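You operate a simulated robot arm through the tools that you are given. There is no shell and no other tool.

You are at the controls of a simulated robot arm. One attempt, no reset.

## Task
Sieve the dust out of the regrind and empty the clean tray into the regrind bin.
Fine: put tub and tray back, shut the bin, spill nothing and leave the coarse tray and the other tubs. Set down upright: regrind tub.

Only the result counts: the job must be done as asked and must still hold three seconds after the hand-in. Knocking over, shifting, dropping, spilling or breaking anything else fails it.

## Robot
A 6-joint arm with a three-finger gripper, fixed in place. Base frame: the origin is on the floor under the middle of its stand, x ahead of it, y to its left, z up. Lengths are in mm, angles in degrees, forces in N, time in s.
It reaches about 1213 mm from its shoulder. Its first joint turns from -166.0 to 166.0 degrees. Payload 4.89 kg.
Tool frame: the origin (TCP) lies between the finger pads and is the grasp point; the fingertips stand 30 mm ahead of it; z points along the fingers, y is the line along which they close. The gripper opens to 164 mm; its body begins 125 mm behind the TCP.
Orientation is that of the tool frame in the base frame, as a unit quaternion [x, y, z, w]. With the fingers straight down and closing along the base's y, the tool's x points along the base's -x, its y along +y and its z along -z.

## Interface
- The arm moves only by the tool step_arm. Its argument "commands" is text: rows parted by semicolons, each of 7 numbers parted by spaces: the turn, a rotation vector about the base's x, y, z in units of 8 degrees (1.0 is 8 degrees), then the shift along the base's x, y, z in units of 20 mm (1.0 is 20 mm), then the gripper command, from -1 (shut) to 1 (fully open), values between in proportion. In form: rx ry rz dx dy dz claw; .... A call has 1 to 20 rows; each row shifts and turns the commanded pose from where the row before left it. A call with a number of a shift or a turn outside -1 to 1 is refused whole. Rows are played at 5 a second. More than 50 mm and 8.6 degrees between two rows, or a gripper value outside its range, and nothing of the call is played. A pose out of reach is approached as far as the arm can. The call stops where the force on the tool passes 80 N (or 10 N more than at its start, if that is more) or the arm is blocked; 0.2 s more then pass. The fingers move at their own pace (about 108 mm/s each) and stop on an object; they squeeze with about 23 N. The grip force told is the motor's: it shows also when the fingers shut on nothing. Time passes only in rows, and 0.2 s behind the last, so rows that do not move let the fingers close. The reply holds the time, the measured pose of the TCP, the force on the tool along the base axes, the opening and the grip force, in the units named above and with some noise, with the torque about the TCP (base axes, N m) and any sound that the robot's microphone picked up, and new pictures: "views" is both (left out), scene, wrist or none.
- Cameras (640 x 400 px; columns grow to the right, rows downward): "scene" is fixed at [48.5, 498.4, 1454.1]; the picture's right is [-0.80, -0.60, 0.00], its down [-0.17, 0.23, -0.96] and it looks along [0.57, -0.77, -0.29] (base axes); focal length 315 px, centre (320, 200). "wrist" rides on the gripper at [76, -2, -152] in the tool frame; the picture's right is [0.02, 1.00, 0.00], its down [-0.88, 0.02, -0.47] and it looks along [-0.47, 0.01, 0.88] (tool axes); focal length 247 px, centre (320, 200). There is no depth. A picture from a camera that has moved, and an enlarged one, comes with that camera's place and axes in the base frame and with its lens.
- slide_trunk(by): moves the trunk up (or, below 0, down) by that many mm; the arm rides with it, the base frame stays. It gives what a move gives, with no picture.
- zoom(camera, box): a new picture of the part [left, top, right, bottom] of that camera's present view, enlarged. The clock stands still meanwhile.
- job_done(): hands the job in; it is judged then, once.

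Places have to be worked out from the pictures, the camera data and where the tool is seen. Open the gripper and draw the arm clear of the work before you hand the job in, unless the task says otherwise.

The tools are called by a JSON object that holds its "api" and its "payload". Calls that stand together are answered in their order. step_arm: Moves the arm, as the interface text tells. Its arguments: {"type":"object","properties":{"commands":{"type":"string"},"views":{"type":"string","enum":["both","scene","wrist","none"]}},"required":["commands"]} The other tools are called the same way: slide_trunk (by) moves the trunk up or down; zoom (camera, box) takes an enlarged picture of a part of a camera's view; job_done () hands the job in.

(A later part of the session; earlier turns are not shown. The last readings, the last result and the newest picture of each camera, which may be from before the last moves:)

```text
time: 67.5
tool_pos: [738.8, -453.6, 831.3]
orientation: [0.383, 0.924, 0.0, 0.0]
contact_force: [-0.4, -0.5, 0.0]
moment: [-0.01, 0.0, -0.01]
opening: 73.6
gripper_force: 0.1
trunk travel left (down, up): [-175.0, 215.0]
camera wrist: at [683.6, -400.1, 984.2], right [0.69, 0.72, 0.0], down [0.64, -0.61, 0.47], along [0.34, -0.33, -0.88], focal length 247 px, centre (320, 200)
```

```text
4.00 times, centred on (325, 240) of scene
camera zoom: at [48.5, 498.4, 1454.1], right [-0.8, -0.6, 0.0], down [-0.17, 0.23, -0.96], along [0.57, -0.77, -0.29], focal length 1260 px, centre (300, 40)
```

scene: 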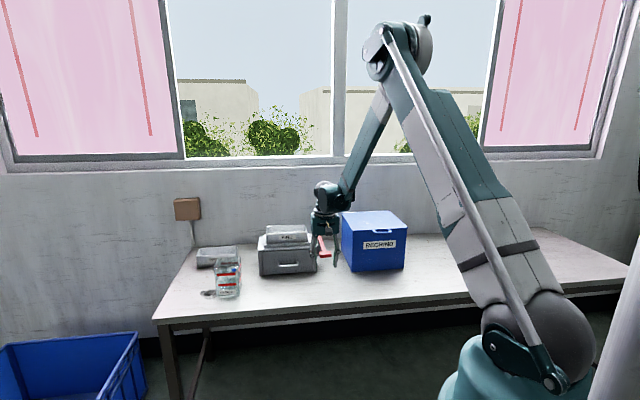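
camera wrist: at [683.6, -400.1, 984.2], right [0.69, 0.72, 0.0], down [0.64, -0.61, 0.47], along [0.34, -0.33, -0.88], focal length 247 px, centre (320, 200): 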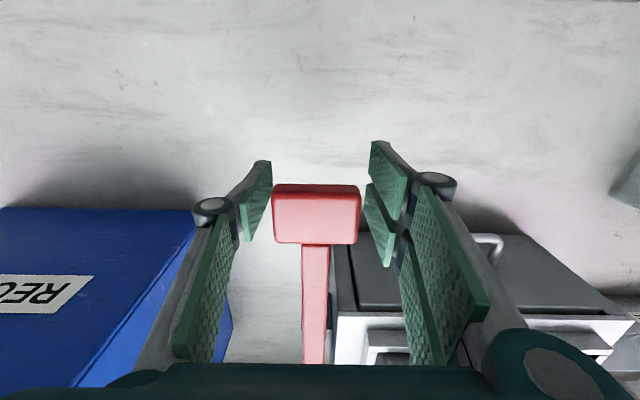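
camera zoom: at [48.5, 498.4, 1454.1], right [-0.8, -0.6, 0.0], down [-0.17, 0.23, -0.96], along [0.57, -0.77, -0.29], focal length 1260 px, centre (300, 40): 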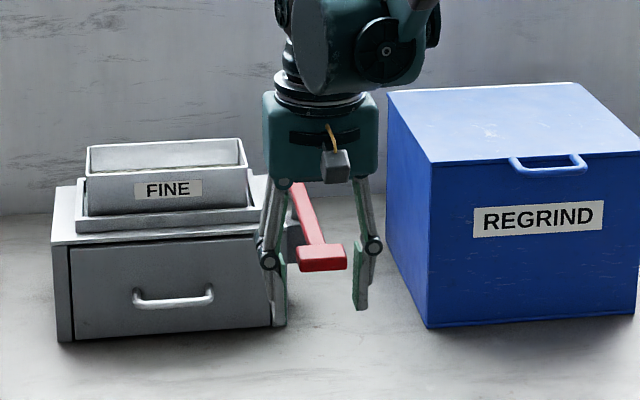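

The lever springs back up on release, so each stroke is a press down. I rise above the handle and close the fingers to press with the tips.

{"api": "step_arm", "payload": {"commands": "0 0 0 0 0 1 0;0 0 0 0 0 1 0;0 0 0 0 0 1 0;0 0 0 0 0 1 0;0 0 0 0 0 0.6 0;0 0 0 0 0 0 -1;0 0 0 0 0 0 -1;0 0 0 0 0 0 -1;0 0 0 0 0 0 -1", "views": "both"}}

{"api": "zoom", "payload": {"camera": "scene", "box": [250, 190, 400, 290]}}

```text
time: 69.5
tool_pos: [738.2, -453.9, 922.9]
orientation: [0.383, 0.924, 0.0, 0.0]
contact_force: [0.4, 0.0, 0.4]
moment: [0.02, 0.05, 0.01]
opening: 0.0
gripper_force: 22.7
trunk travel left (down, up): [-175.0, 215.0]
camera wrist: at [683.4, -400.6, 1076.1], right [0.69, 0.72, 0.0], down [0.64, -0.61, 0.47], along [0.34, -0.33, -0.88], focal length 247 px, centre (320, 200)
```

scene: 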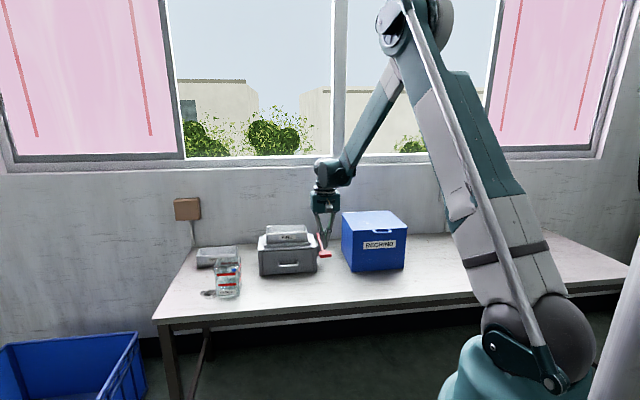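
wrist: 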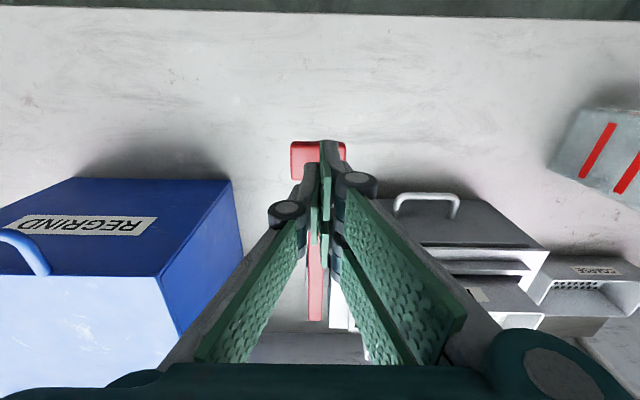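

```text
4.00 times, centred on (325, 240) of scene
camera zoom: at [48.5, 498.4, 1454.1], right [-0.8, -0.6, 0.0], down [-0.17, 0.23, -0.96], along [0.57, -0.77, -0.29], focal length 1260 px, centre (300, 40)
```

zoom: 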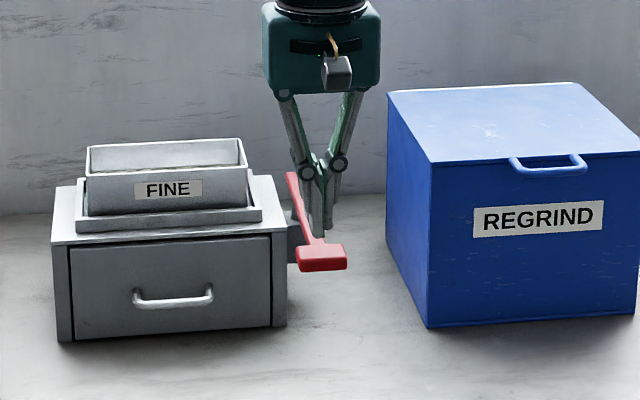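

The closed fingertips hover above the handle. I press down slowly and watch the force.

{"api": "step_arm", "payload": {"commands": "0 0 0 0 0 -0.5 -1;0 0 0 0 0 -0.5 -1;0 0 0 0 0 -0.5 -1;0 0 0 0 0 -0.5 -1;0 0 0 0 0 -0.5 -1;0 0 0 0 0 -0.5 -1", "views": "both"}}

{"api": "zoom", "payload": {"camera": "scene", "box": [250, 190, 400, 290]}}

```text
time: 71.0
tool_pos: [739.7, -453.1, 863.7]
orientation: [0.383, 0.924, -0.001, 0.0]
contact_force: [1.7, -0.7, 3.5]
moment: [-0.11, -0.17, 0.0]
opening: 0.0
gripper_force: 45.0
trunk travel left (down, up): [-175.0, 215.0]
camera wrist: at [683.5, -400.4, 1016.2], right [0.69, 0.72, 0.0], down [0.64, -0.61, 0.47], along [0.34, -0.33, -0.88], focal length 247 px, centre (320, 200)
```

scene: 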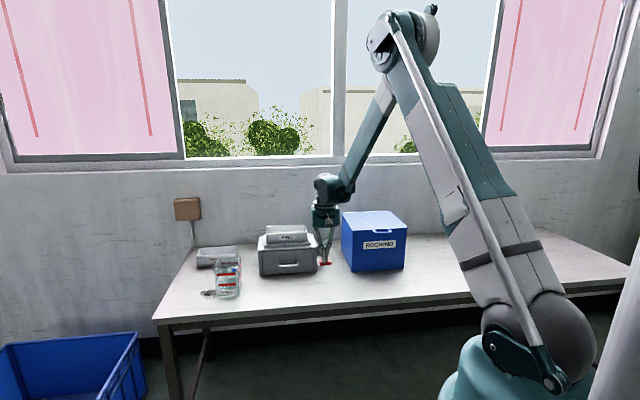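
wrist: 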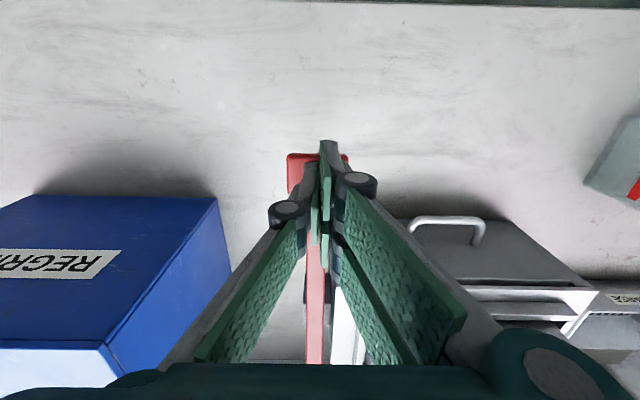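

```text
4.00 times, centred on (325, 240) of scene
camera zoom: at [48.5, 498.4, 1454.1], right [-0.8, -0.6, 0.0], down [-0.17, 0.23, -0.96], along [0.57, -0.77, -0.29], focal length 1260 px, centre (300, 40)
```

zoom: 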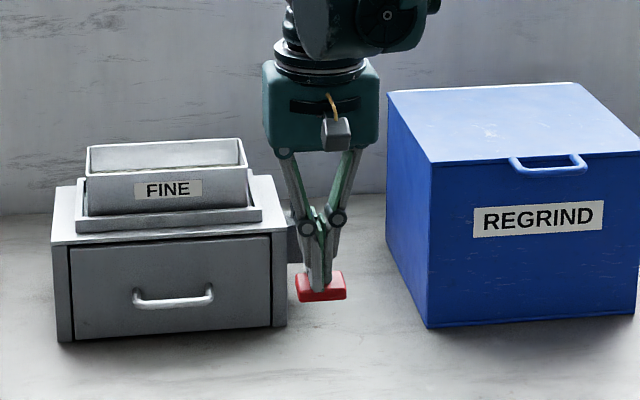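

The lever follows easily at about 3.5 N. I press on further along its arc.

{"api": "step_arm", "payload": {"commands": "0 0 0 0.05 -0.05 -0.5 -1;0 0 0 0.06 -0.06 -0.5 -1;0 0 0 0.07 -0.07 -0.5 -1;0 0 0 0.08 -0.08 -0.5 -1", "views": "both"}}

{"api": "zoom", "payload": {"camera": "scene", "box": [250, 190, 400, 290]}}

```text
time: 71.8
tool_pos: [744.8, -456.8, 839.9]
orientation: [0.383, 0.924, 0.0, 0.002]
contact_force: [-10.9, 10.7, 69.5]
moment: [-1.06, -1.39, 0.04]
opening: 0.1
gripper_force: 44.6
trunk travel left (down, up): [-175.0, 215.0]
stopped in row 4: the force on the tool passed its limit at 100 N (the readings are from after the stop); the commanded pose is now the measured one
camera wrist: at [686.3, -403.4, 991.2], right [0.69, 0.72, 0.0], down [0.63, -0.61, 0.48], along [0.34, -0.33, -0.88], focal length 247 px, centre (320, 200)
```

scene: 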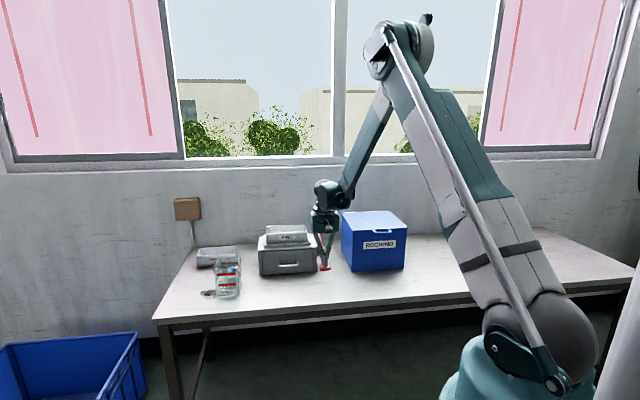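
wrist: 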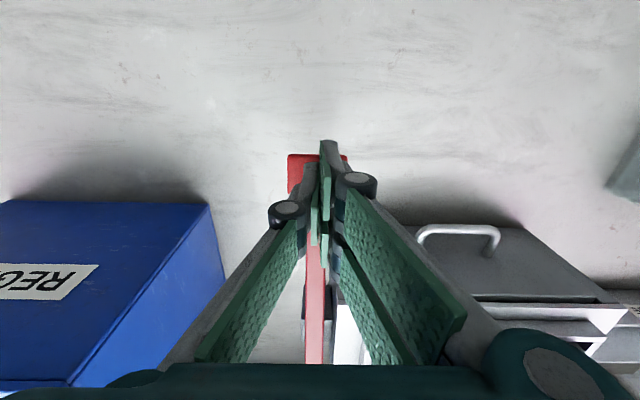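

```text
4.00 times, centred on (325, 240) of scene
camera zoom: at [48.5, 498.4, 1454.1], right [-0.8, -0.6, 0.0], down [-0.17, 0.23, -0.96], along [0.57, -0.77, -0.29], focal length 1260 px, centre (300, 40)
```

zoom: 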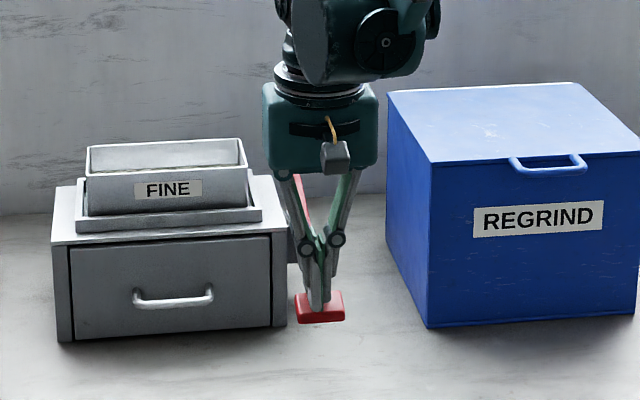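

The lever hits its stop at TCP z≈840, so a full stroke runs from about z 895 down to 845. I do several full strokes, releasing fully in between, and check for sound or change in the tray.

{"api": "step_arm", "payload": {"commands": "0 0 0 0 0 1 -1;0 0 0 -0.1 0.1 1 -1;0 0 0 0 0 1 -1;0 0 0 0 0 -0.9 -1;0 0 0 0 0 -0.9 -1;0 0 0 0 0 -0.9 -1;0 0 0 0 0 0.9 -1;0 0 0 0 0 0.9 -1;0 0 0 0 0 0.9 -1;0 0 0 0 0 -0.9 -1;0 0 0 0 0 -0.9 -1;0 0 0 0 0 -0.9 -1;0 0 0 0 0 0.9 -1;0 0 0 0 0 0.9 -1;0 0 0 0 0 0.9 -1", "views": "both"}}

{"api": "zoom", "payload": {"camera": "wrist", "box": [360, 180, 600, 340]}}

```text
time: 75.0
tool_pos: [742.2, -454.5, 894.9]
orientation: [0.383, 0.924, -0.001, 0.001]
contact_force: [-1.4, 0.5, 1.0]
moment: [0.03, 0.08, -0.06]
opening: 6.1
gripper_force: 44.8
trunk travel left (down, up): [-175.0, 215.0]
camera wrist: at [686.6, -402.2, 1047.0], right [0.69, 0.72, 0.0], down [0.64, -0.61, 0.47], along [0.34, -0.33, -0.88], focal length 247 px, centre (320, 200)
```

scene: 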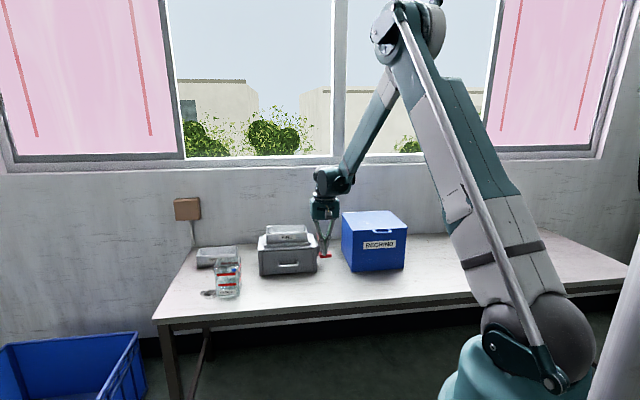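
wrist: 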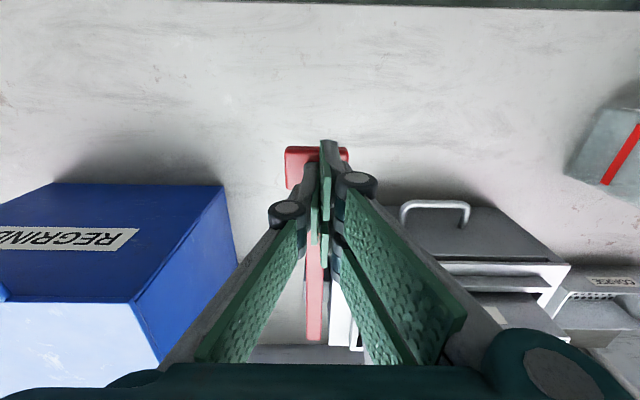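

```text
2.50 times, centred on (480, 260) of wrist
camera zoom: at [686.6, -402.2, 1047.0], right [0.69, 0.72, 0.0], down [0.64, -0.61, 0.47], along [0.34, -0.33, -0.88], focal length 617 px, centre (-80, 50)
```

zoom: 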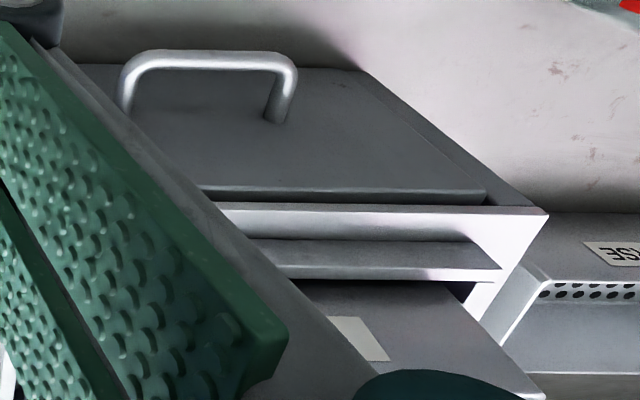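

No sound was reported. I rise to look into the tray and compare the regrind's look with before.

{"api": "step_arm", "payload": {"commands": "0 0 0 0.3 0.3 1 -1;0 0 0 0.3 0.3 1 -1;0 0 0 0.3 0.3 1 -1;0 0 0 0.3 0.3 1 -1;0 0 0 0.3 0.3 1 -1;0 0 0 0.3 0.3 1 -1", "views": "wrist"}}

{"api": "zoom", "payload": {"camera": "wrist", "box": [320, 180, 520, 340]}}

```text
time: 76.4
tool_pos: [780.2, -421.7, 1014.5]
orientation: [0.382, 0.924, 0.0, 0.002]
contact_force: [0.1, -0.3, -0.4]
moment: [0.05, 0.05, 0.0]
opening: 0.0
gripper_force: 45.2
trunk travel left (down, up): [-175.0, 215.0]
camera wrist: at [723.1, -367.6, 1166.7], right [0.69, 0.72, 0.0], down [0.64, -0.61, 0.47], along [0.34, -0.33, -0.88], focal length 247 px, centre (320, 200)
```

wrist: 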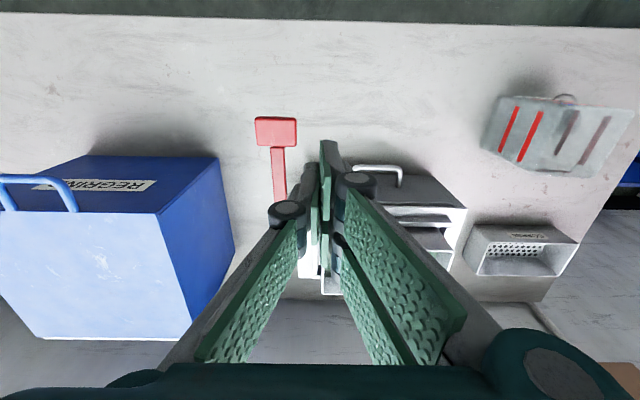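

```text
2.50 times, centred on (420, 260) of wrist
camera zoom: at [723.1, -367.6, 1166.7], right [0.69, 0.72, 0.0], down [0.64, -0.61, 0.47], along [0.34, -0.33, -0.88], focal length 617 px, centre (70, 50)
```

zoom: 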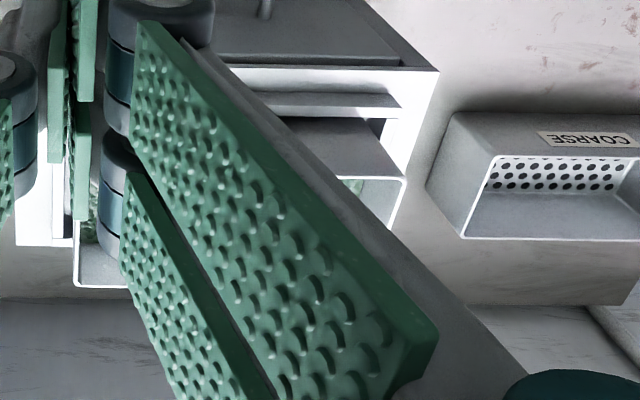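

The closed fingers block the tray. I open the gripper and shift along the table so the tray is in clear view.

{"api": "step_arm", "payload": {"commands": "0 0 0 0.7 0.7 0.3 1;0 0 0 0.7 0.7 0.3 1;0 0 0 0.7 0.7 0.3 1;0 0 0 0.7 0.7 0.3 1;0 0 0 0 0 0 1", "views": "wrist"}}

{"api": "zoom", "payload": {"camera": "wrist", "box": [240, 160, 440, 320]}}

```text
time: 77.6
tool_pos: [834.8, -363.9, 1038.3]
orientation: [0.383, 0.924, -0.001, 0.0]
contact_force: [0.6, 1.0, 0.0]
moment: [-0.03, 0.03, -0.02]
opening: 164.0
gripper_force: 0.0
trunk travel left (down, up): [-175.0, 215.0]
camera wrist: at [778.7, -311.2, 1190.6], right [0.69, 0.72, 0.0], down [0.64, -0.61, 0.47], along [0.34, -0.33, -0.88], focal length 247 px, centre (320, 200)
```

wrist: 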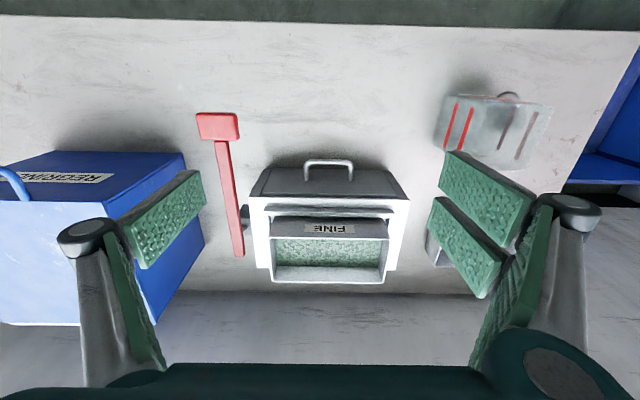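

```text
2.50 times, centred on (340, 240) of wrist
camera zoom: at [778.7, -311.2, 1190.6], right [0.69, 0.72, 0.0], down [0.64, -0.61, 0.47], along [0.34, -0.33, -0.88], focal length 617 px, centre (270, 100)
```

zoom: 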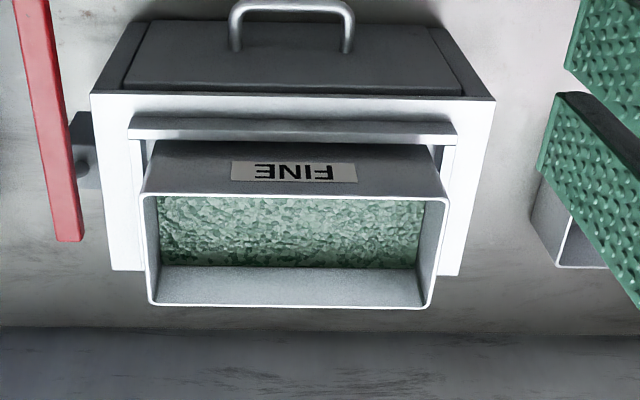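

The tray's contents have turned from mottled white-grey to uniform green, so the dust is falling through. For certainty I go back and give a few more full strokes.

{"api": "step_arm", "payload": {"commands": "0 0 0 -0.7 -0.7 -0.3 -1;0 0 0 -0.7 -0.7 -0.3 -1;0 0 0 -0.7 -0.7 -0.3 -1;0 0 0 -0.7 -0.7 -0.3 -1;0 0 0 -0.315 -0.2925 -0.95 -1;0 0 0 -0.315 -0.2925 -0.95 -1;0 0 0 -0.315 -0.2925 -0.95 -1;0 0 0 -0.315 -0.2925 -0.95 -1;0 0 0 -0.315 -0.2925 -0.95 -1;0 0 0 -0.315 -0.2925 -0.95 -1", "views": "none"}}

{"api": "step_arm", "payload": {"commands": "0 0 0 0 0 -0.95 -1;0 0 0 0 0 -0.95 -1;0 0 0 0 0 -0.95 -1;0 0 0 0 0 0.95 -1;0 0 0 0 0 0.95 -1;0 0 0 0 0 0.95 -1;0 0 0 0 0 -0.95 -1;0 0 0 0 0 -0.95 -1;0 0 0 0 0 -0.95 -1;0 0 0 0 0 0.95 -1;0 0 0 0 0 0.95 -1;0 0 0 0 0 0.95 -1;0 0 0 0 0 -0.95 -1;0 0 0 0 0 -0.95 -1;0 0 0 0 0 -0.95 -1;0 0 0 0 0 0.95 -1;0 0 0 0 0 0.95 -1;0 0 0 0 0 0.95 -1", "views": "both"}}

```text
time: 79.8
tool_pos: [739.9, -455.2, 899.2]
orientation: [0.382, 0.924, 0.0, 0.0]
contact_force: [-0.9, 0.5, 0.4]
moment: [-0.08, -0.06, -0.03]
opening: 0.0
gripper_force: 22.4
trunk travel left (down, up): [-175.0, 215.0]
```

```text
time: 83.6
tool_pos: [740.2, -455.6, 900.4]
orientation: [0.383, 0.924, -0.001, 0.001]
contact_force: [1.0, -1.2, -0.8]
moment: [0.06, 0.09, -0.03]
opening: 0.0
gripper_force: 45.0
trunk travel left (down, up): [-175.0, 215.0]
camera wrist: at [685.3, -401.5, 1052.4], right [0.69, 0.72, 0.0], down [0.64, -0.61, 0.47], along [0.34, -0.33, -0.88], focal length 247 px, centre (320, 200)
```

scene: 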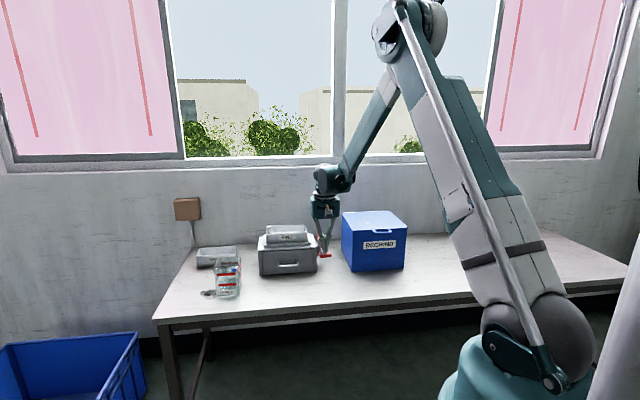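
wrist: 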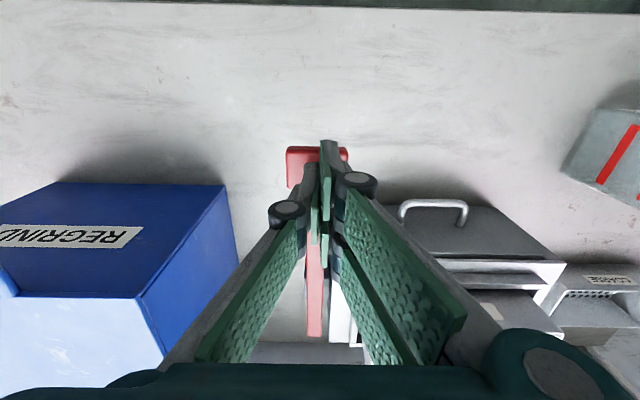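

Three more strokes done with the lever returned. I go back to the same viewing spot to compare the tray contents.

{"api": "step_arm", "payload": {"commands": "0 0 0 0.315 0.2925 0.95 -1;0 0 0 0.315 0.2925 0.95 -1;0 0 0 0.315 0.2925 0.95 -1;0 0 0 0.315 0.2925 0.95 -1;0 0 0 0.315 0.2925 0.95 -1;0 0 0 0.315 0.2925 0.95 -1;0 0 0 0.7 0.7 0.3 1;0 0 0 0.7 0.7 0.3 1;0 0 0 0.7 0.7 0.3 1;0 0 0 0.7 0.7 0.3 1;0 0 0 0 0 0 1", "views": "wrist"}}

{"api": "zoom", "payload": {"camera": "wrist", "box": [240, 160, 440, 320]}}

{"api": "zoom", "payload": {"camera": "wrist", "box": [270, 220, 400, 300]}}

```text
time: 86.0
tool_pos: [834.2, -363.1, 1037.8]
orientation: [0.382, 0.924, 0.0, 0.0]
contact_force: [-1.0, 0.1, -0.1]
moment: [-0.03, 0.04, 0.01]
opening: 164.3
gripper_force: 0.1
trunk travel left (down, up): [-175.0, 215.0]
camera wrist: at [778.3, -310.9, 1189.6], right [0.69, 0.72, 0.0], down [0.64, -0.61, 0.47], along [0.34, -0.33, -0.88], focal length 247 px, centre (320, 200)
```

wrist: 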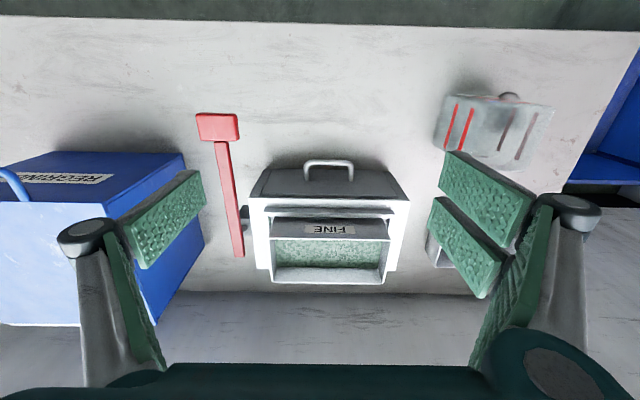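

```text
2.50 times, centred on (340, 240) of wrist
camera zoom: at [778.3, -310.9, 1189.6], right [0.69, 0.72, 0.0], down [0.64, -0.61, 0.47], along [0.34, -0.33, -0.88], focal length 617 px, centre (270, 100)
```

zoom: 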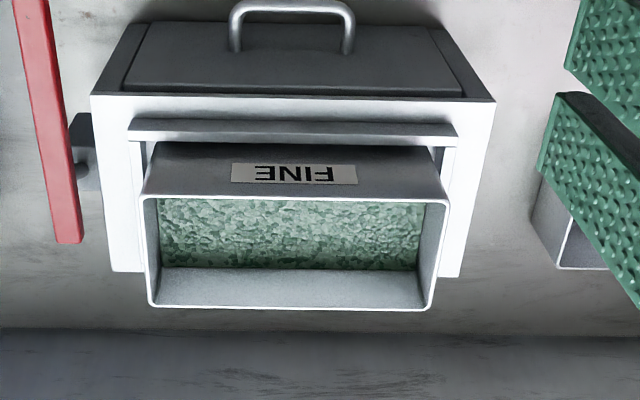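

```text
4.92 times, centred on (335, 260) of wrist
camera zoom: at [778.3, -310.9, 1189.6], right [0.69, 0.72, 0.0], down [0.64, -0.61, 0.47], along [0.34, -0.33, -0.88], focal length 1216 px, centre (246, -95)
```

zoom: 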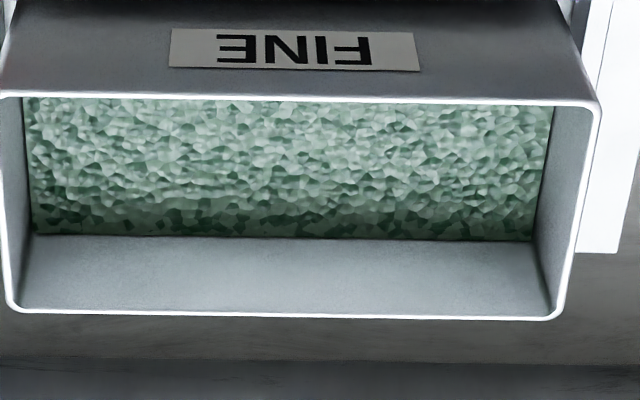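

The contents look identical and uniformly clean, so sieving is done. Next is the bin lid: its handle bar is at about e1≈−68, e2≈884, z≈915. I move in front of the bin while pitching the gripper to horizontal.

{"api": "step_arm", "payload": {"commands": "-0.3977 -0.3977 0 -0.934 -0.4845 -0.1 1;-0.3977 -0.3977 0 -0.934 -0.4845 -0.1 1;-0.3977 -0.3977 0 -0.934 -0.4845 -0.1 1;-0.3977 -0.3977 0 -0.934 -0.4845 -0.1 1;-0.3977 -0.3977 0 -0.934 -0.4845 -0.1 1;-0.3977 -0.3977 0 -0.934 -0.4845 -0.1 1;-0.3977 -0.3977 0 -0.934 -0.4845 -0.1 1;-0.3977 -0.3977 0 -0.934 -0.4845 -0.1 1;-0.3977 -0.3977 0 -0.934 -0.4845 -0.1 1;-0.3977 -0.3977 0 -0.934 -0.4845 -0.1 1;-0.3977 -0.3977 0 -0.934 -0.4845 -0.1 1;-0.3977 -0.3977 0 -0.934 -0.4845 -0.1 1;-0.3977 -0.3977 0 -0.934 -0.4845 -0.1 1;-0.3977 -0.3977 0 -0.934 -0.4845 -0.1 1;-0.3977 -0.3977 0 -0.934 -0.4845 -0.1 1;-0.3977 -0.3977 0 -0.934 -0.4845 -0.1 1;-0.3977 -0.3977 0 -0.934 -0.4845 -0.1 1;-0.3977 -0.3977 0 -0.934 -0.4845 -0.1 1;-0.3977 -0.3977 0 -0.934 -0.4845 -0.1 1;-0.3977 -0.3977 0 -0.934 -0.4845 -0.1 1", "views": "both"}}

```text
time: 90.2
tool_pos: [496.2, -603.3, 1133.9]
orientation: [0.269, 0.656, -0.271, 0.651]
contact_force: [-0.4, 1.3, -0.1]
moment: [0.11, 0.03, -0.13]
opening: 163.9
gripper_force: 0.1
out of reach, approached as far as the arm can: row 15, 16, 17, 18, 19, 20
trunk travel left (down, up): [-175.0, 215.0]
camera wrist: at [387.3, -496.4, 1058.4], right [0.71, 0.71, -0.03], down [-0.32, 0.35, 0.88], along [0.63, -0.62, 0.47], focal length 247 px, centre (320, 200)
```

scene: 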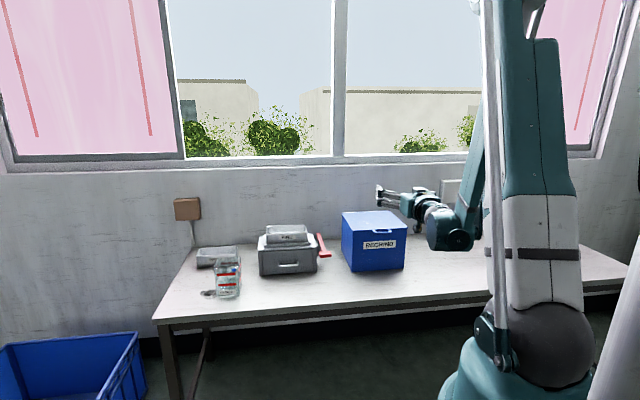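
wrist: 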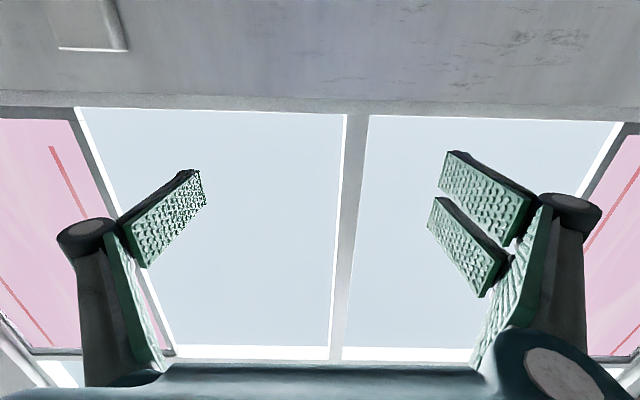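

The pose was too close to the shoulder, so the arm stopped short (TCP at e2≈777, z≈1134). I move the commanded pose forward along e2 where it should be reachable.

{"api": "step_arm", "payload": {"commands": "0 0 0 0.7 -0.7 0 1;0 0 0 0.7 -0.7 0 1;0 0 0 0.7 -0.7 0 1;0 0 0 0.7 -0.7 0 1;0 0 0 0 0 0 1", "views": "both"}}

```text
time: 91.4
tool_pos: [554.3, -659.5, 1135.8]
orientation: [0.271, 0.653, -0.271, 0.653]
contact_force: [-0.2, 0.4, 0.1]
moment: [-0.01, -0.01, 0.0]
opening: 164.2
gripper_force: 0.0
trunk travel left (down, up): [-175.0, 215.0]
camera wrist: at [444.8, -553.0, 1058.4], right [0.71, 0.71, -0.02], down [-0.32, 0.35, 0.88], along [0.63, -0.62, 0.47], focal length 247 px, centre (320, 200)
```

scene: 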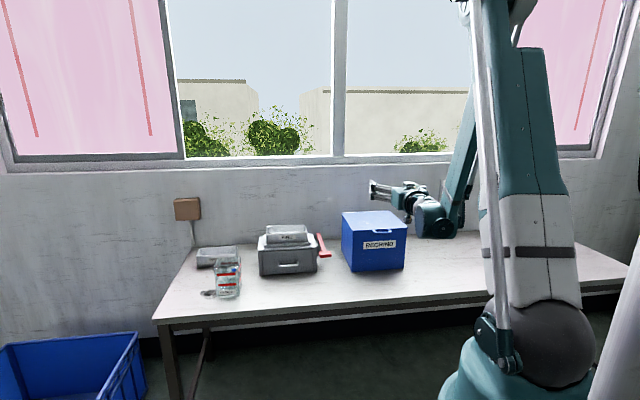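
wrist: 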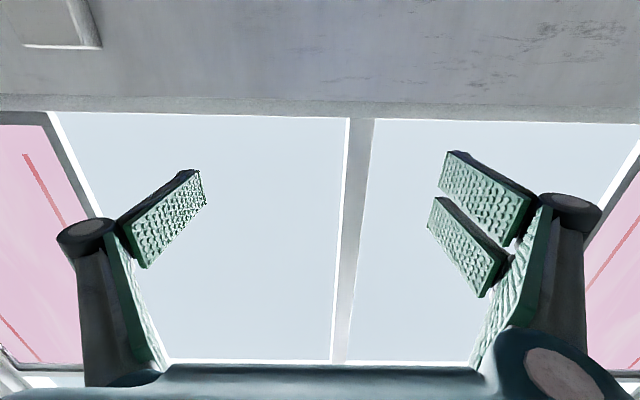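

The arm is now free at e2≈858, z≈1136 with the fingers horizontal. I roll the gripper 90° so the fingers close vertically, single finger below.

{"api": "step_arm", "payload": {"commands": "0.663 -0.663 0 0 0 0 1;0.663 -0.663 0 0 0 0 1;0.663 -0.663 0 0 0 0 1;0.663 -0.663 0 0 0 0 1;0.663 -0.663 0 0 0 0 1;0.663 -0.663 0 0 0 0 1;0.663 -0.663 0 0 0 0 1;0.663 -0.663 0 0 0 0 1;0.663 -0.663 0 0 0 0 1;0.663 -0.663 0 0 0 0 1;0.663 -0.663 0 0 0 0 1;0.663 -0.663 0 0 0 0 1", "views": "both"}}

```text
time: 94.0
tool_pos: [554.4, -658.1, 1135.2]
orientation: [0.654, 0.27, 0.271, 0.653]
contact_force: [-0.5, -0.2, 0.3]
moment: [0.01, 0.0, -0.02]
opening: 164.1
gripper_force: 0.1
trunk travel left (down, up): [-175.0, 215.0]
camera wrist: at [500.0, -497.0, 1133.2], right [0.01, 0.01, 1.0], down [-0.96, -0.29, 0.02], along [0.29, -0.96, 0.01], focal length 247 px, centre (320, 200)
```

scene: 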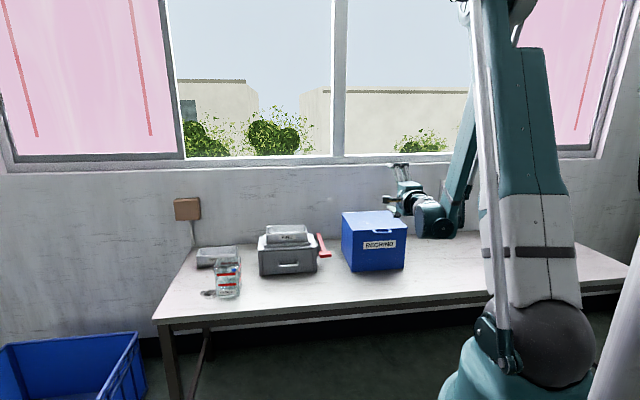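
wrist: 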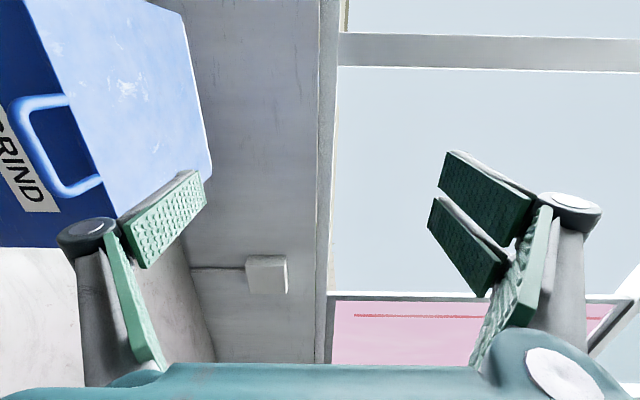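

The gripper is rolled with the closing axis vertical. I zoom on the handle from here to measure it.

{"api": "zoom", "payload": {"camera": "wrist", "box": [0, 60, 200, 220]}}

{"api": "zoom", "payload": {"camera": "scene", "box": [330, 150, 450, 280]}}

```text
2.50 times, centred on (100, 140) of wrist
camera zoom: at [500.0, -497.0, 1133.2], right [0.01, 0.01, 1.0], down [-0.96, -0.29, 0.02], along [0.29, -0.96, 0.01], focal length 617 px, centre (870, 350)
```

zoom: 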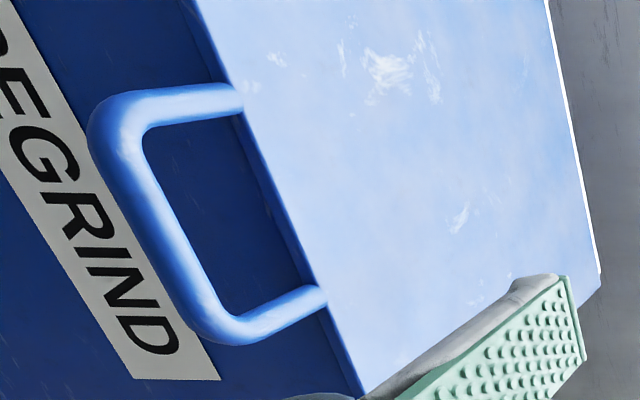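

```text
3.08 times, centred on (390, 215) of scene
camera zoom: at [48.5, 498.4, 1454.1], right [-0.8, -0.6, 0.0], down [-0.17, 0.23, -0.96], along [0.57, -0.77, -0.29], focal length 969 px, centre (105, 154)
```

zoom: 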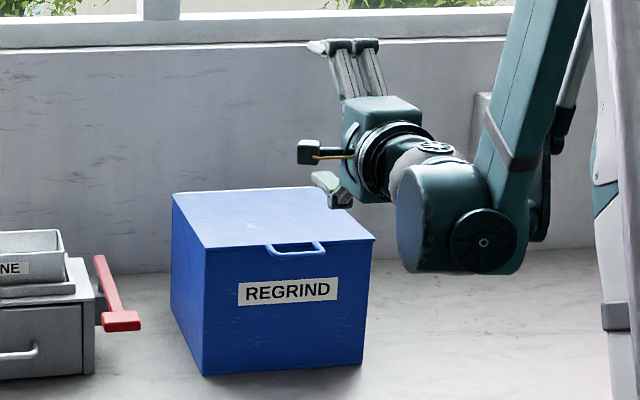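

The handle bar centre is near e1≈−60, e2≈881, z≈925. I back off slightly and descend in front of the bin to the handle's height.

{"api": "step_arm", "payload": {"commands": "0 0 0 -0.225 0.54 0 1;0 0 0 -0.225 0.54 0 1;0 0 0 -0.225 0.54 0 1;0 0 0 0 0 -0.95 1;0 0 0 0 0 -0.95 1;0 0 0 0 0 -0.95 1;0 0 0 0 0 -0.95 1;0 0 0 0 0 -0.95 1;0 0 0 0 0 -0.95 1;0 0 0 0 0 -0.95 1;0 0 0 0 0 -0.95 1;0 0 0 0 0 -0.95 1;0 0 0 0 0 -0.95 1;0 0 0 0 0 -0.95 1", "views": "both"}}

{"api": "zoom", "payload": {"camera": "wrist", "box": [220, 80, 420, 240]}}

{"api": "zoom", "payload": {"camera": "scene", "box": [330, 170, 450, 290]}}

```text
time: 97.0
tool_pos: [589.5, -696.7, 1054.4]
orientation: [0.655, 0.271, 0.27, 0.652]
contact_force: [-0.5, -0.2, -0.3]
moment: [0.04, 0.0, -0.01]
opening: 164.1
gripper_force: 0.1
out of reach, approached as far as the arm can: row 5, 6, 7, 8, 9, 10, 11, 12, 13, 14
trunk travel left (down, up): [-175.0, 215.0]
camera wrist: at [536.8, -534.8, 1052.7], right [0.02, 0.01, 1.0], down [-0.96, -0.29, 0.02], along [0.29, -0.96, 0.01], focal length 247 px, centre (320, 200)
```

scene: 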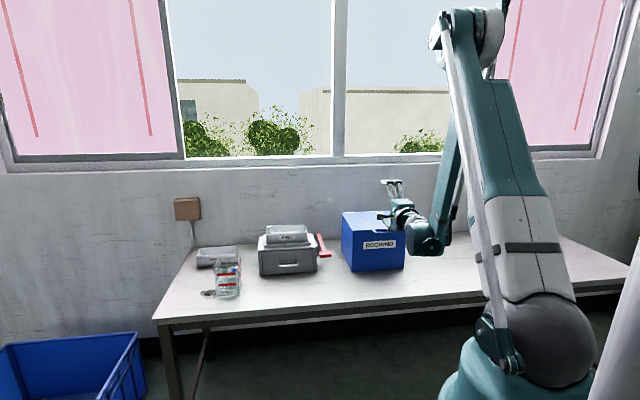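
wrist: 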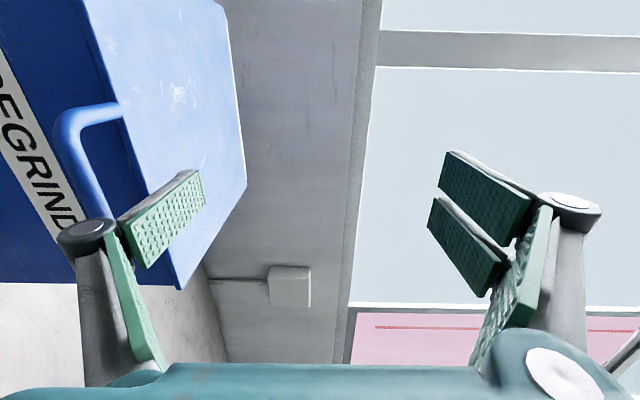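

```text
2.50 times, centred on (320, 160) of wrist
camera zoom: at [536.8, -534.8, 1052.7], right [0.02, 0.01, 1.0], down [-0.96, -0.29, 0.02], along [0.29, -0.96, 0.01], focal length 617 px, centre (320, 300)
```

zoom: 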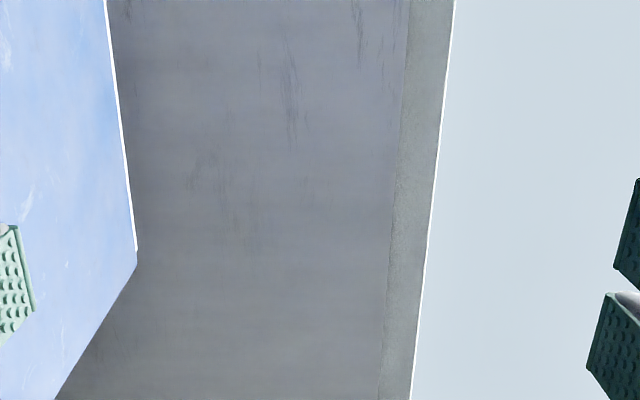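

```text
3.33 times, centred on (390, 230) of scene
camera zoom: at [48.5, 498.4, 1454.1], right [-0.8, -0.6, 0.0], down [-0.17, 0.23, -0.96], along [0.57, -0.77, -0.29], focal length 1050 px, centre (87, 100)
```

zoom: 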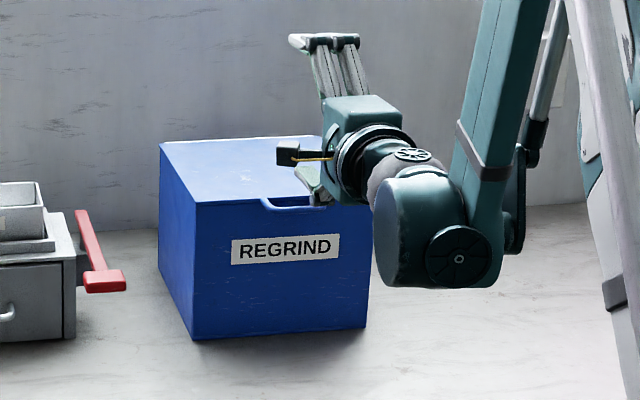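

The arm ran out of reach going down with a horizontal tool and slid forward above the lid (no contact). I raise and back off first, so I can then lower the trunk for a better arm posture.

{"api": "step_arm", "payload": {"commands": "0 0 0 0 0 1 1;0 0 0 0 0 1 1;0 0 0 0 0 1 1;0 0 0 0 0 1 1;0 0 0 0 0 1 1;0 0 0 0 0 1 1;0 0 0 0 0 1 1;0 0 0 0 0 1 1;0 0 0 0 0 1 1;0 0 0 -0.5 0.7 0 1;0 0 0 -0.5 0.7 0 1;0 0 0 -0.5 0.7 0 1;0 0 0 -0.5 0.7 0 1;0 0 0 -0.5 0.7 0 1", "views": "none"}}

```text
time: 100.0
tool_pos: [540.4, -627.8, 1234.2]
orientation: [0.653, 0.27, 0.27, 0.654]
contact_force: [0.0, -0.7, -0.6]
moment: [-0.03, -0.04, 0.05]
opening: 164.0
gripper_force: 0.1
trunk travel left (down, up): [-175.0, 215.0]
```

The TCP is now at e1≈−62, e2≈826, z≈1234, clear of the bin. I lower the trunk fully.

{"api": "slide_trunk", "payload": {"by": -170}}

{"api": "step_arm", "payload": {"commands": "0 0 0 0 0 -0.5 1;0 0 0 0 0 -0.5 1;0 0 0 0 0 -0.5 1;0 0 0 0 0 -0.5 1", "views": "both"}}

```text
time: 102.0
tool_pos: [539.6, -627.7, 1064.4]
orientation: [0.653, 0.27, 0.271, 0.654]
contact_force: [0.5, 0.3, 0.8]
moment: [0.02, -0.02, 0.01]
opening: 164.0
gripper_force: 0.0
trunk travel left (down, up): [-5.0, 385.0]
```

```text
time: 103.0
tool_pos: [539.1, -627.5, 1025.1]
orientation: [0.654, 0.271, 0.271, 0.653]
contact_force: [-0.2, 0.2, 0.2]
moment: [0.04, 0.04, 0.02]
opening: 164.1
gripper_force: 0.1
trunk travel left (down, up): [-5.0, 385.0]
camera wrist: at [485.7, -465.7, 1022.5], right [0.02, 0.02, 1.0], down [-0.96, -0.29, 0.02], along [0.29, -0.96, 0.01], focal length 247 px, centre (320, 200)
```

scene: 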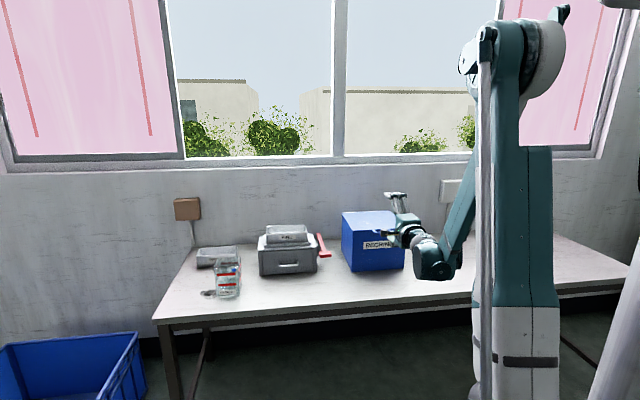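
wrist: 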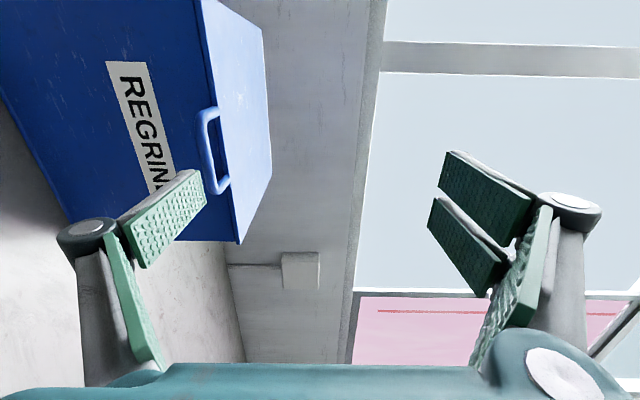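

Reach is fine now. I zoom on the handle in this view to refine its height.

{"api": "zoom", "payload": {"camera": "wrist", "box": [160, 80, 300, 220]}}

```text
2.86 times, centred on (230, 150) of wrist
camera zoom: at [485.7, -465.7, 1022.5], right [0.02, 0.02, 1.0], down [-0.96, -0.29, 0.02], along [0.29, -0.96, 0.01], focal length 706 px, centre (577, 343)
```

zoom: 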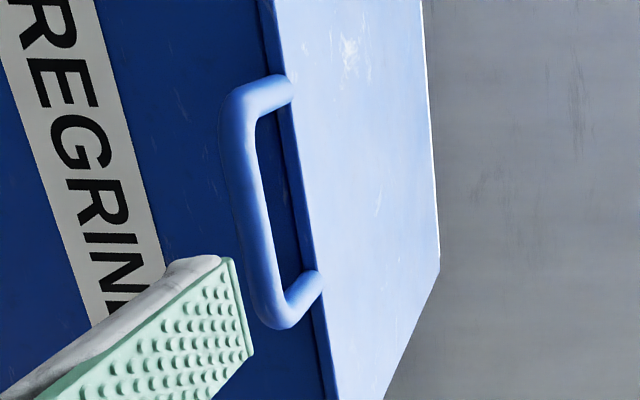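

The bar is at e1≈−55, e2≈887, z≈924, about 10 mm thick with a 30 mm gap to the bin. I line up with it and descend to just above its height.

{"api": "step_arm", "payload": {"commands": "0 0 0 0.39 -0.14 0 1;0 0 0 0.39 -0.14 0 1;0 0 0 0 0 -0.9 1;0 0 0 0 0 -0.9 1;0 0 0 0 0 -0.9 1;0 0 0 0 0 -0.9 1", "views": "wrist"}}

```text
time: 104.4
tool_pos: [555.9, -633.4, 952.9]
orientation: [0.653, 0.271, 0.271, 0.653]
contact_force: [-0.2, 0.4, 0.4]
moment: [0.08, 0.07, -0.03]
opening: 163.8
gripper_force: 0.0
trunk travel left (down, up): [-5.0, 385.0]
camera wrist: at [500.9, -471.9, 950.3], right [0.02, 0.02, 1.0], down [-0.96, -0.29, 0.02], along [0.29, -0.96, 0.01], focal length 247 px, centre (320, 200)
```

wrist: 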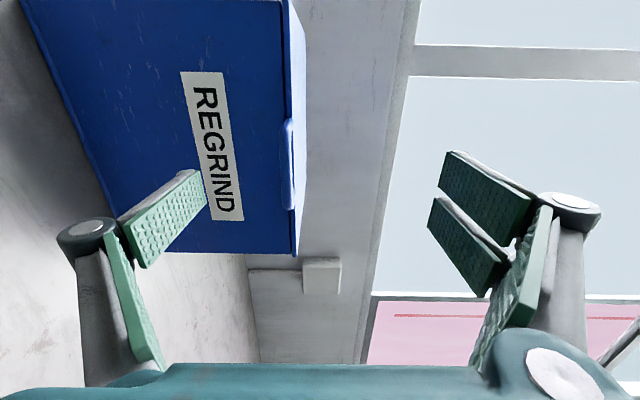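

The handle bar reads z≈924.6 from here. I descend the remaining 28 mm.

{"api": "step_arm", "payload": {"commands": "0 0 0 0 0 -0.7 1;0 0 0 0 0 -0.71 1;0 0 0 0 0 0 1", "views": "wrist"}}

{"api": "zoom", "payload": {"camera": "wrist", "box": [220, 60, 440, 260]}}

```text
time: 105.2
tool_pos: [558.4, -637.3, 931.9]
orientation: [0.654, 0.271, 0.27, 0.653]
contact_force: [0.1, 0.9, 0.6]
moment: [0.02, 0.01, 0.01]
opening: 164.0
gripper_force: 0.0
out of reach, approached as far as the arm can: row 2
trunk travel left (down, up): [-5.0, 385.0]
camera wrist: at [504.0, -474.8, 930.5], right [0.02, 0.01, 1.0], down [-0.96, -0.29, 0.02], along [0.29, -0.96, 0.01], focal length 247 px, centre (320, 200)
```

wrist: 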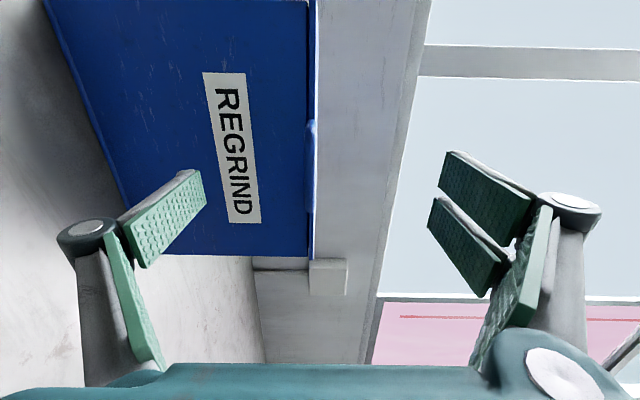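

```text
2.00 times, centred on (330, 160) of wrist
camera zoom: at [504.0, -474.8, 930.5], right [0.02, 0.01, 1.0], down [-0.96, -0.29, 0.02], along [0.29, -0.96, 0.01], focal length 494 px, centre (300, 280)
```

zoom: 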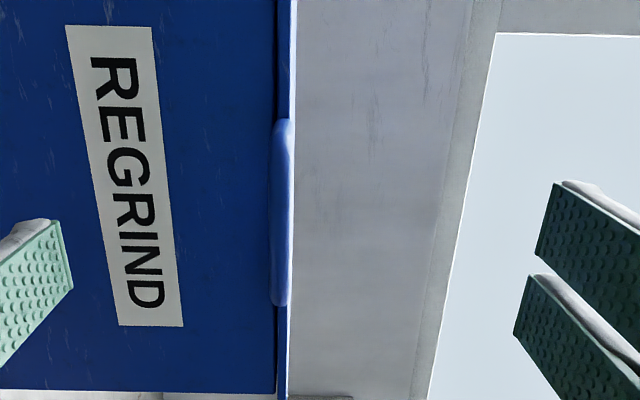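

I move forward around the bar, which also gives reach to drop the last few millimetres.

{"api": "step_arm", "payload": {"commands": "0 0 0 0.4 -0.4 0 1;0 0 0 0.4 -0.4 0 1;0 0 0 0.3 -0.3 -0.35 1;0 0 0 0 0 0 1", "views": "both"}}

{"api": "zoom", "payload": {"camera": "scene", "box": [330, 180, 430, 280]}}

```text
time: 106.2
tool_pos: [580.3, -658.7, 925.2]
orientation: [0.653, 0.271, 0.271, 0.653]
contact_force: [0.2, -0.4, -1.0]
moment: [0.03, 0.02, 0.0]
opening: 164.3
gripper_force: 0.0
trunk travel left (down, up): [-5.0, 385.0]
camera wrist: at [526.4, -497.0, 922.4], right [0.02, 0.02, 1.0], down [-0.96, -0.29, 0.02], along [0.29, -0.96, 0.01], focal length 247 px, centre (320, 200)
```

scene: 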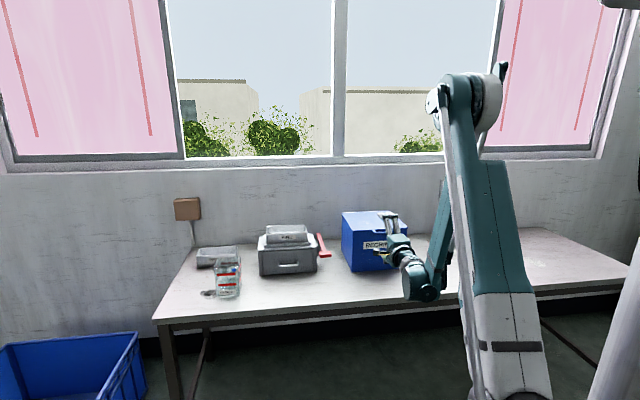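
wrist: 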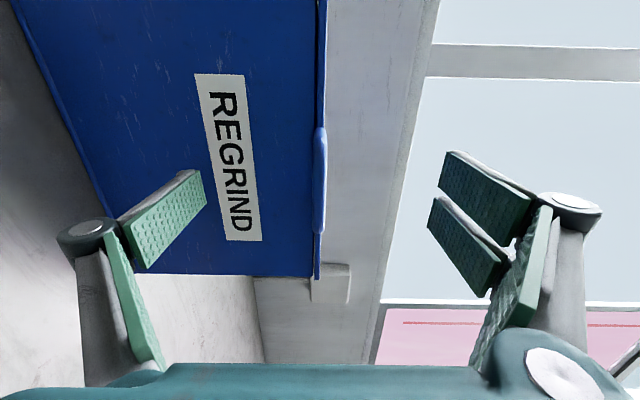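

```text
4.00 times, centred on (380, 230) of scene
camera zoom: at [48.5, 498.4, 1454.1], right [-0.8, -0.6, 0.0], down [-0.17, 0.23, -0.96], along [0.57, -0.77, -0.29], focal length 1260 px, centre (80, 80)
```

zoom: 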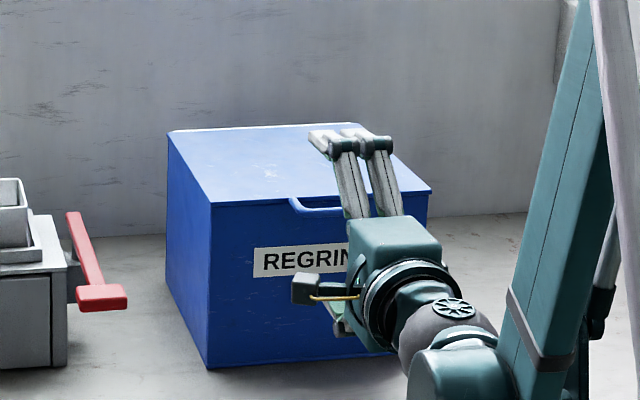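

The bar lies between the fingers, 11 mm ahead of the TCP. I close on it.

{"api": "step_arm", "payload": {"commands": "0 0 0 0 0 0 -1;0 0 0 0 0 0 -1;0 0 0 0 0 0 -1;0 0 0 0 0 0 -1;0 0 0 0 0 0 -1;0 0 0 0 0 0 -1", "views": "both"}}

{"api": "zoom", "payload": {"camera": "scene", "box": [330, 180, 430, 280]}}

```text
time: 107.6
tool_pos: [581.6, -658.1, 925.7]
orientation: [0.654, 0.27, 0.27, 0.653]
contact_force: [1.3, -1.3, 2.0]
moment: [0.4, -1.52, 0.03]
opening: 8.9
gripper_force: 45.0
trunk travel left (down, up): [-5.0, 385.0]
camera wrist: at [526.4, -497.0, 922.4], right [0.02, 0.02, 1.0], down [-0.96, -0.29, 0.02], along [0.29, -0.96, 0.01], focal length 247 px, centre (320, 200)
```

scene: 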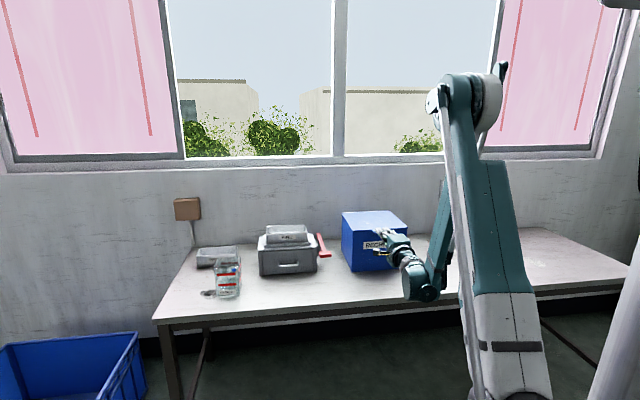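
wrist: 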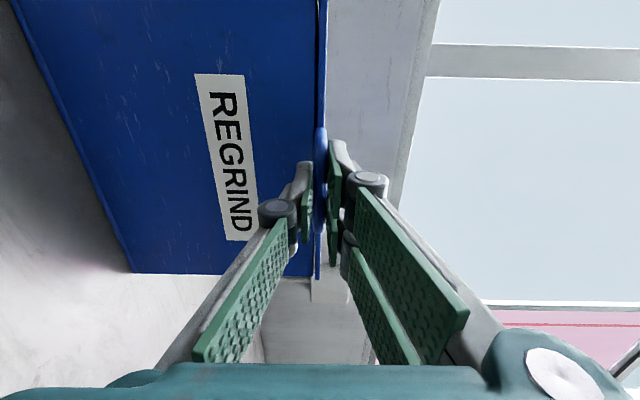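

```text
4.00 times, centred on (380, 230) of scene
camera zoom: at [48.5, 498.4, 1454.1], right [-0.8, -0.6, 0.0], down [-0.17, 0.23, -0.96], along [0.57, -0.77, -0.29], focal length 1260 px, centre (80, 80)
```

zoom: 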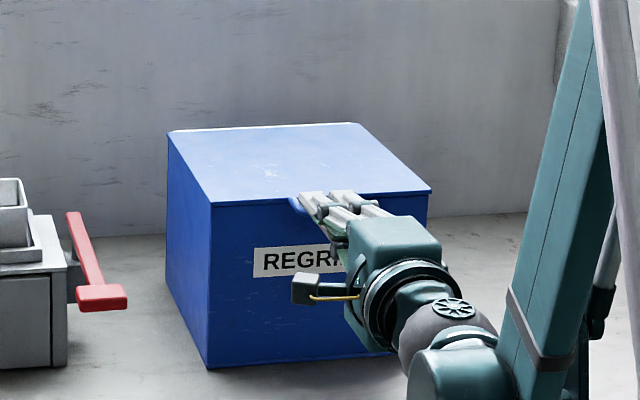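

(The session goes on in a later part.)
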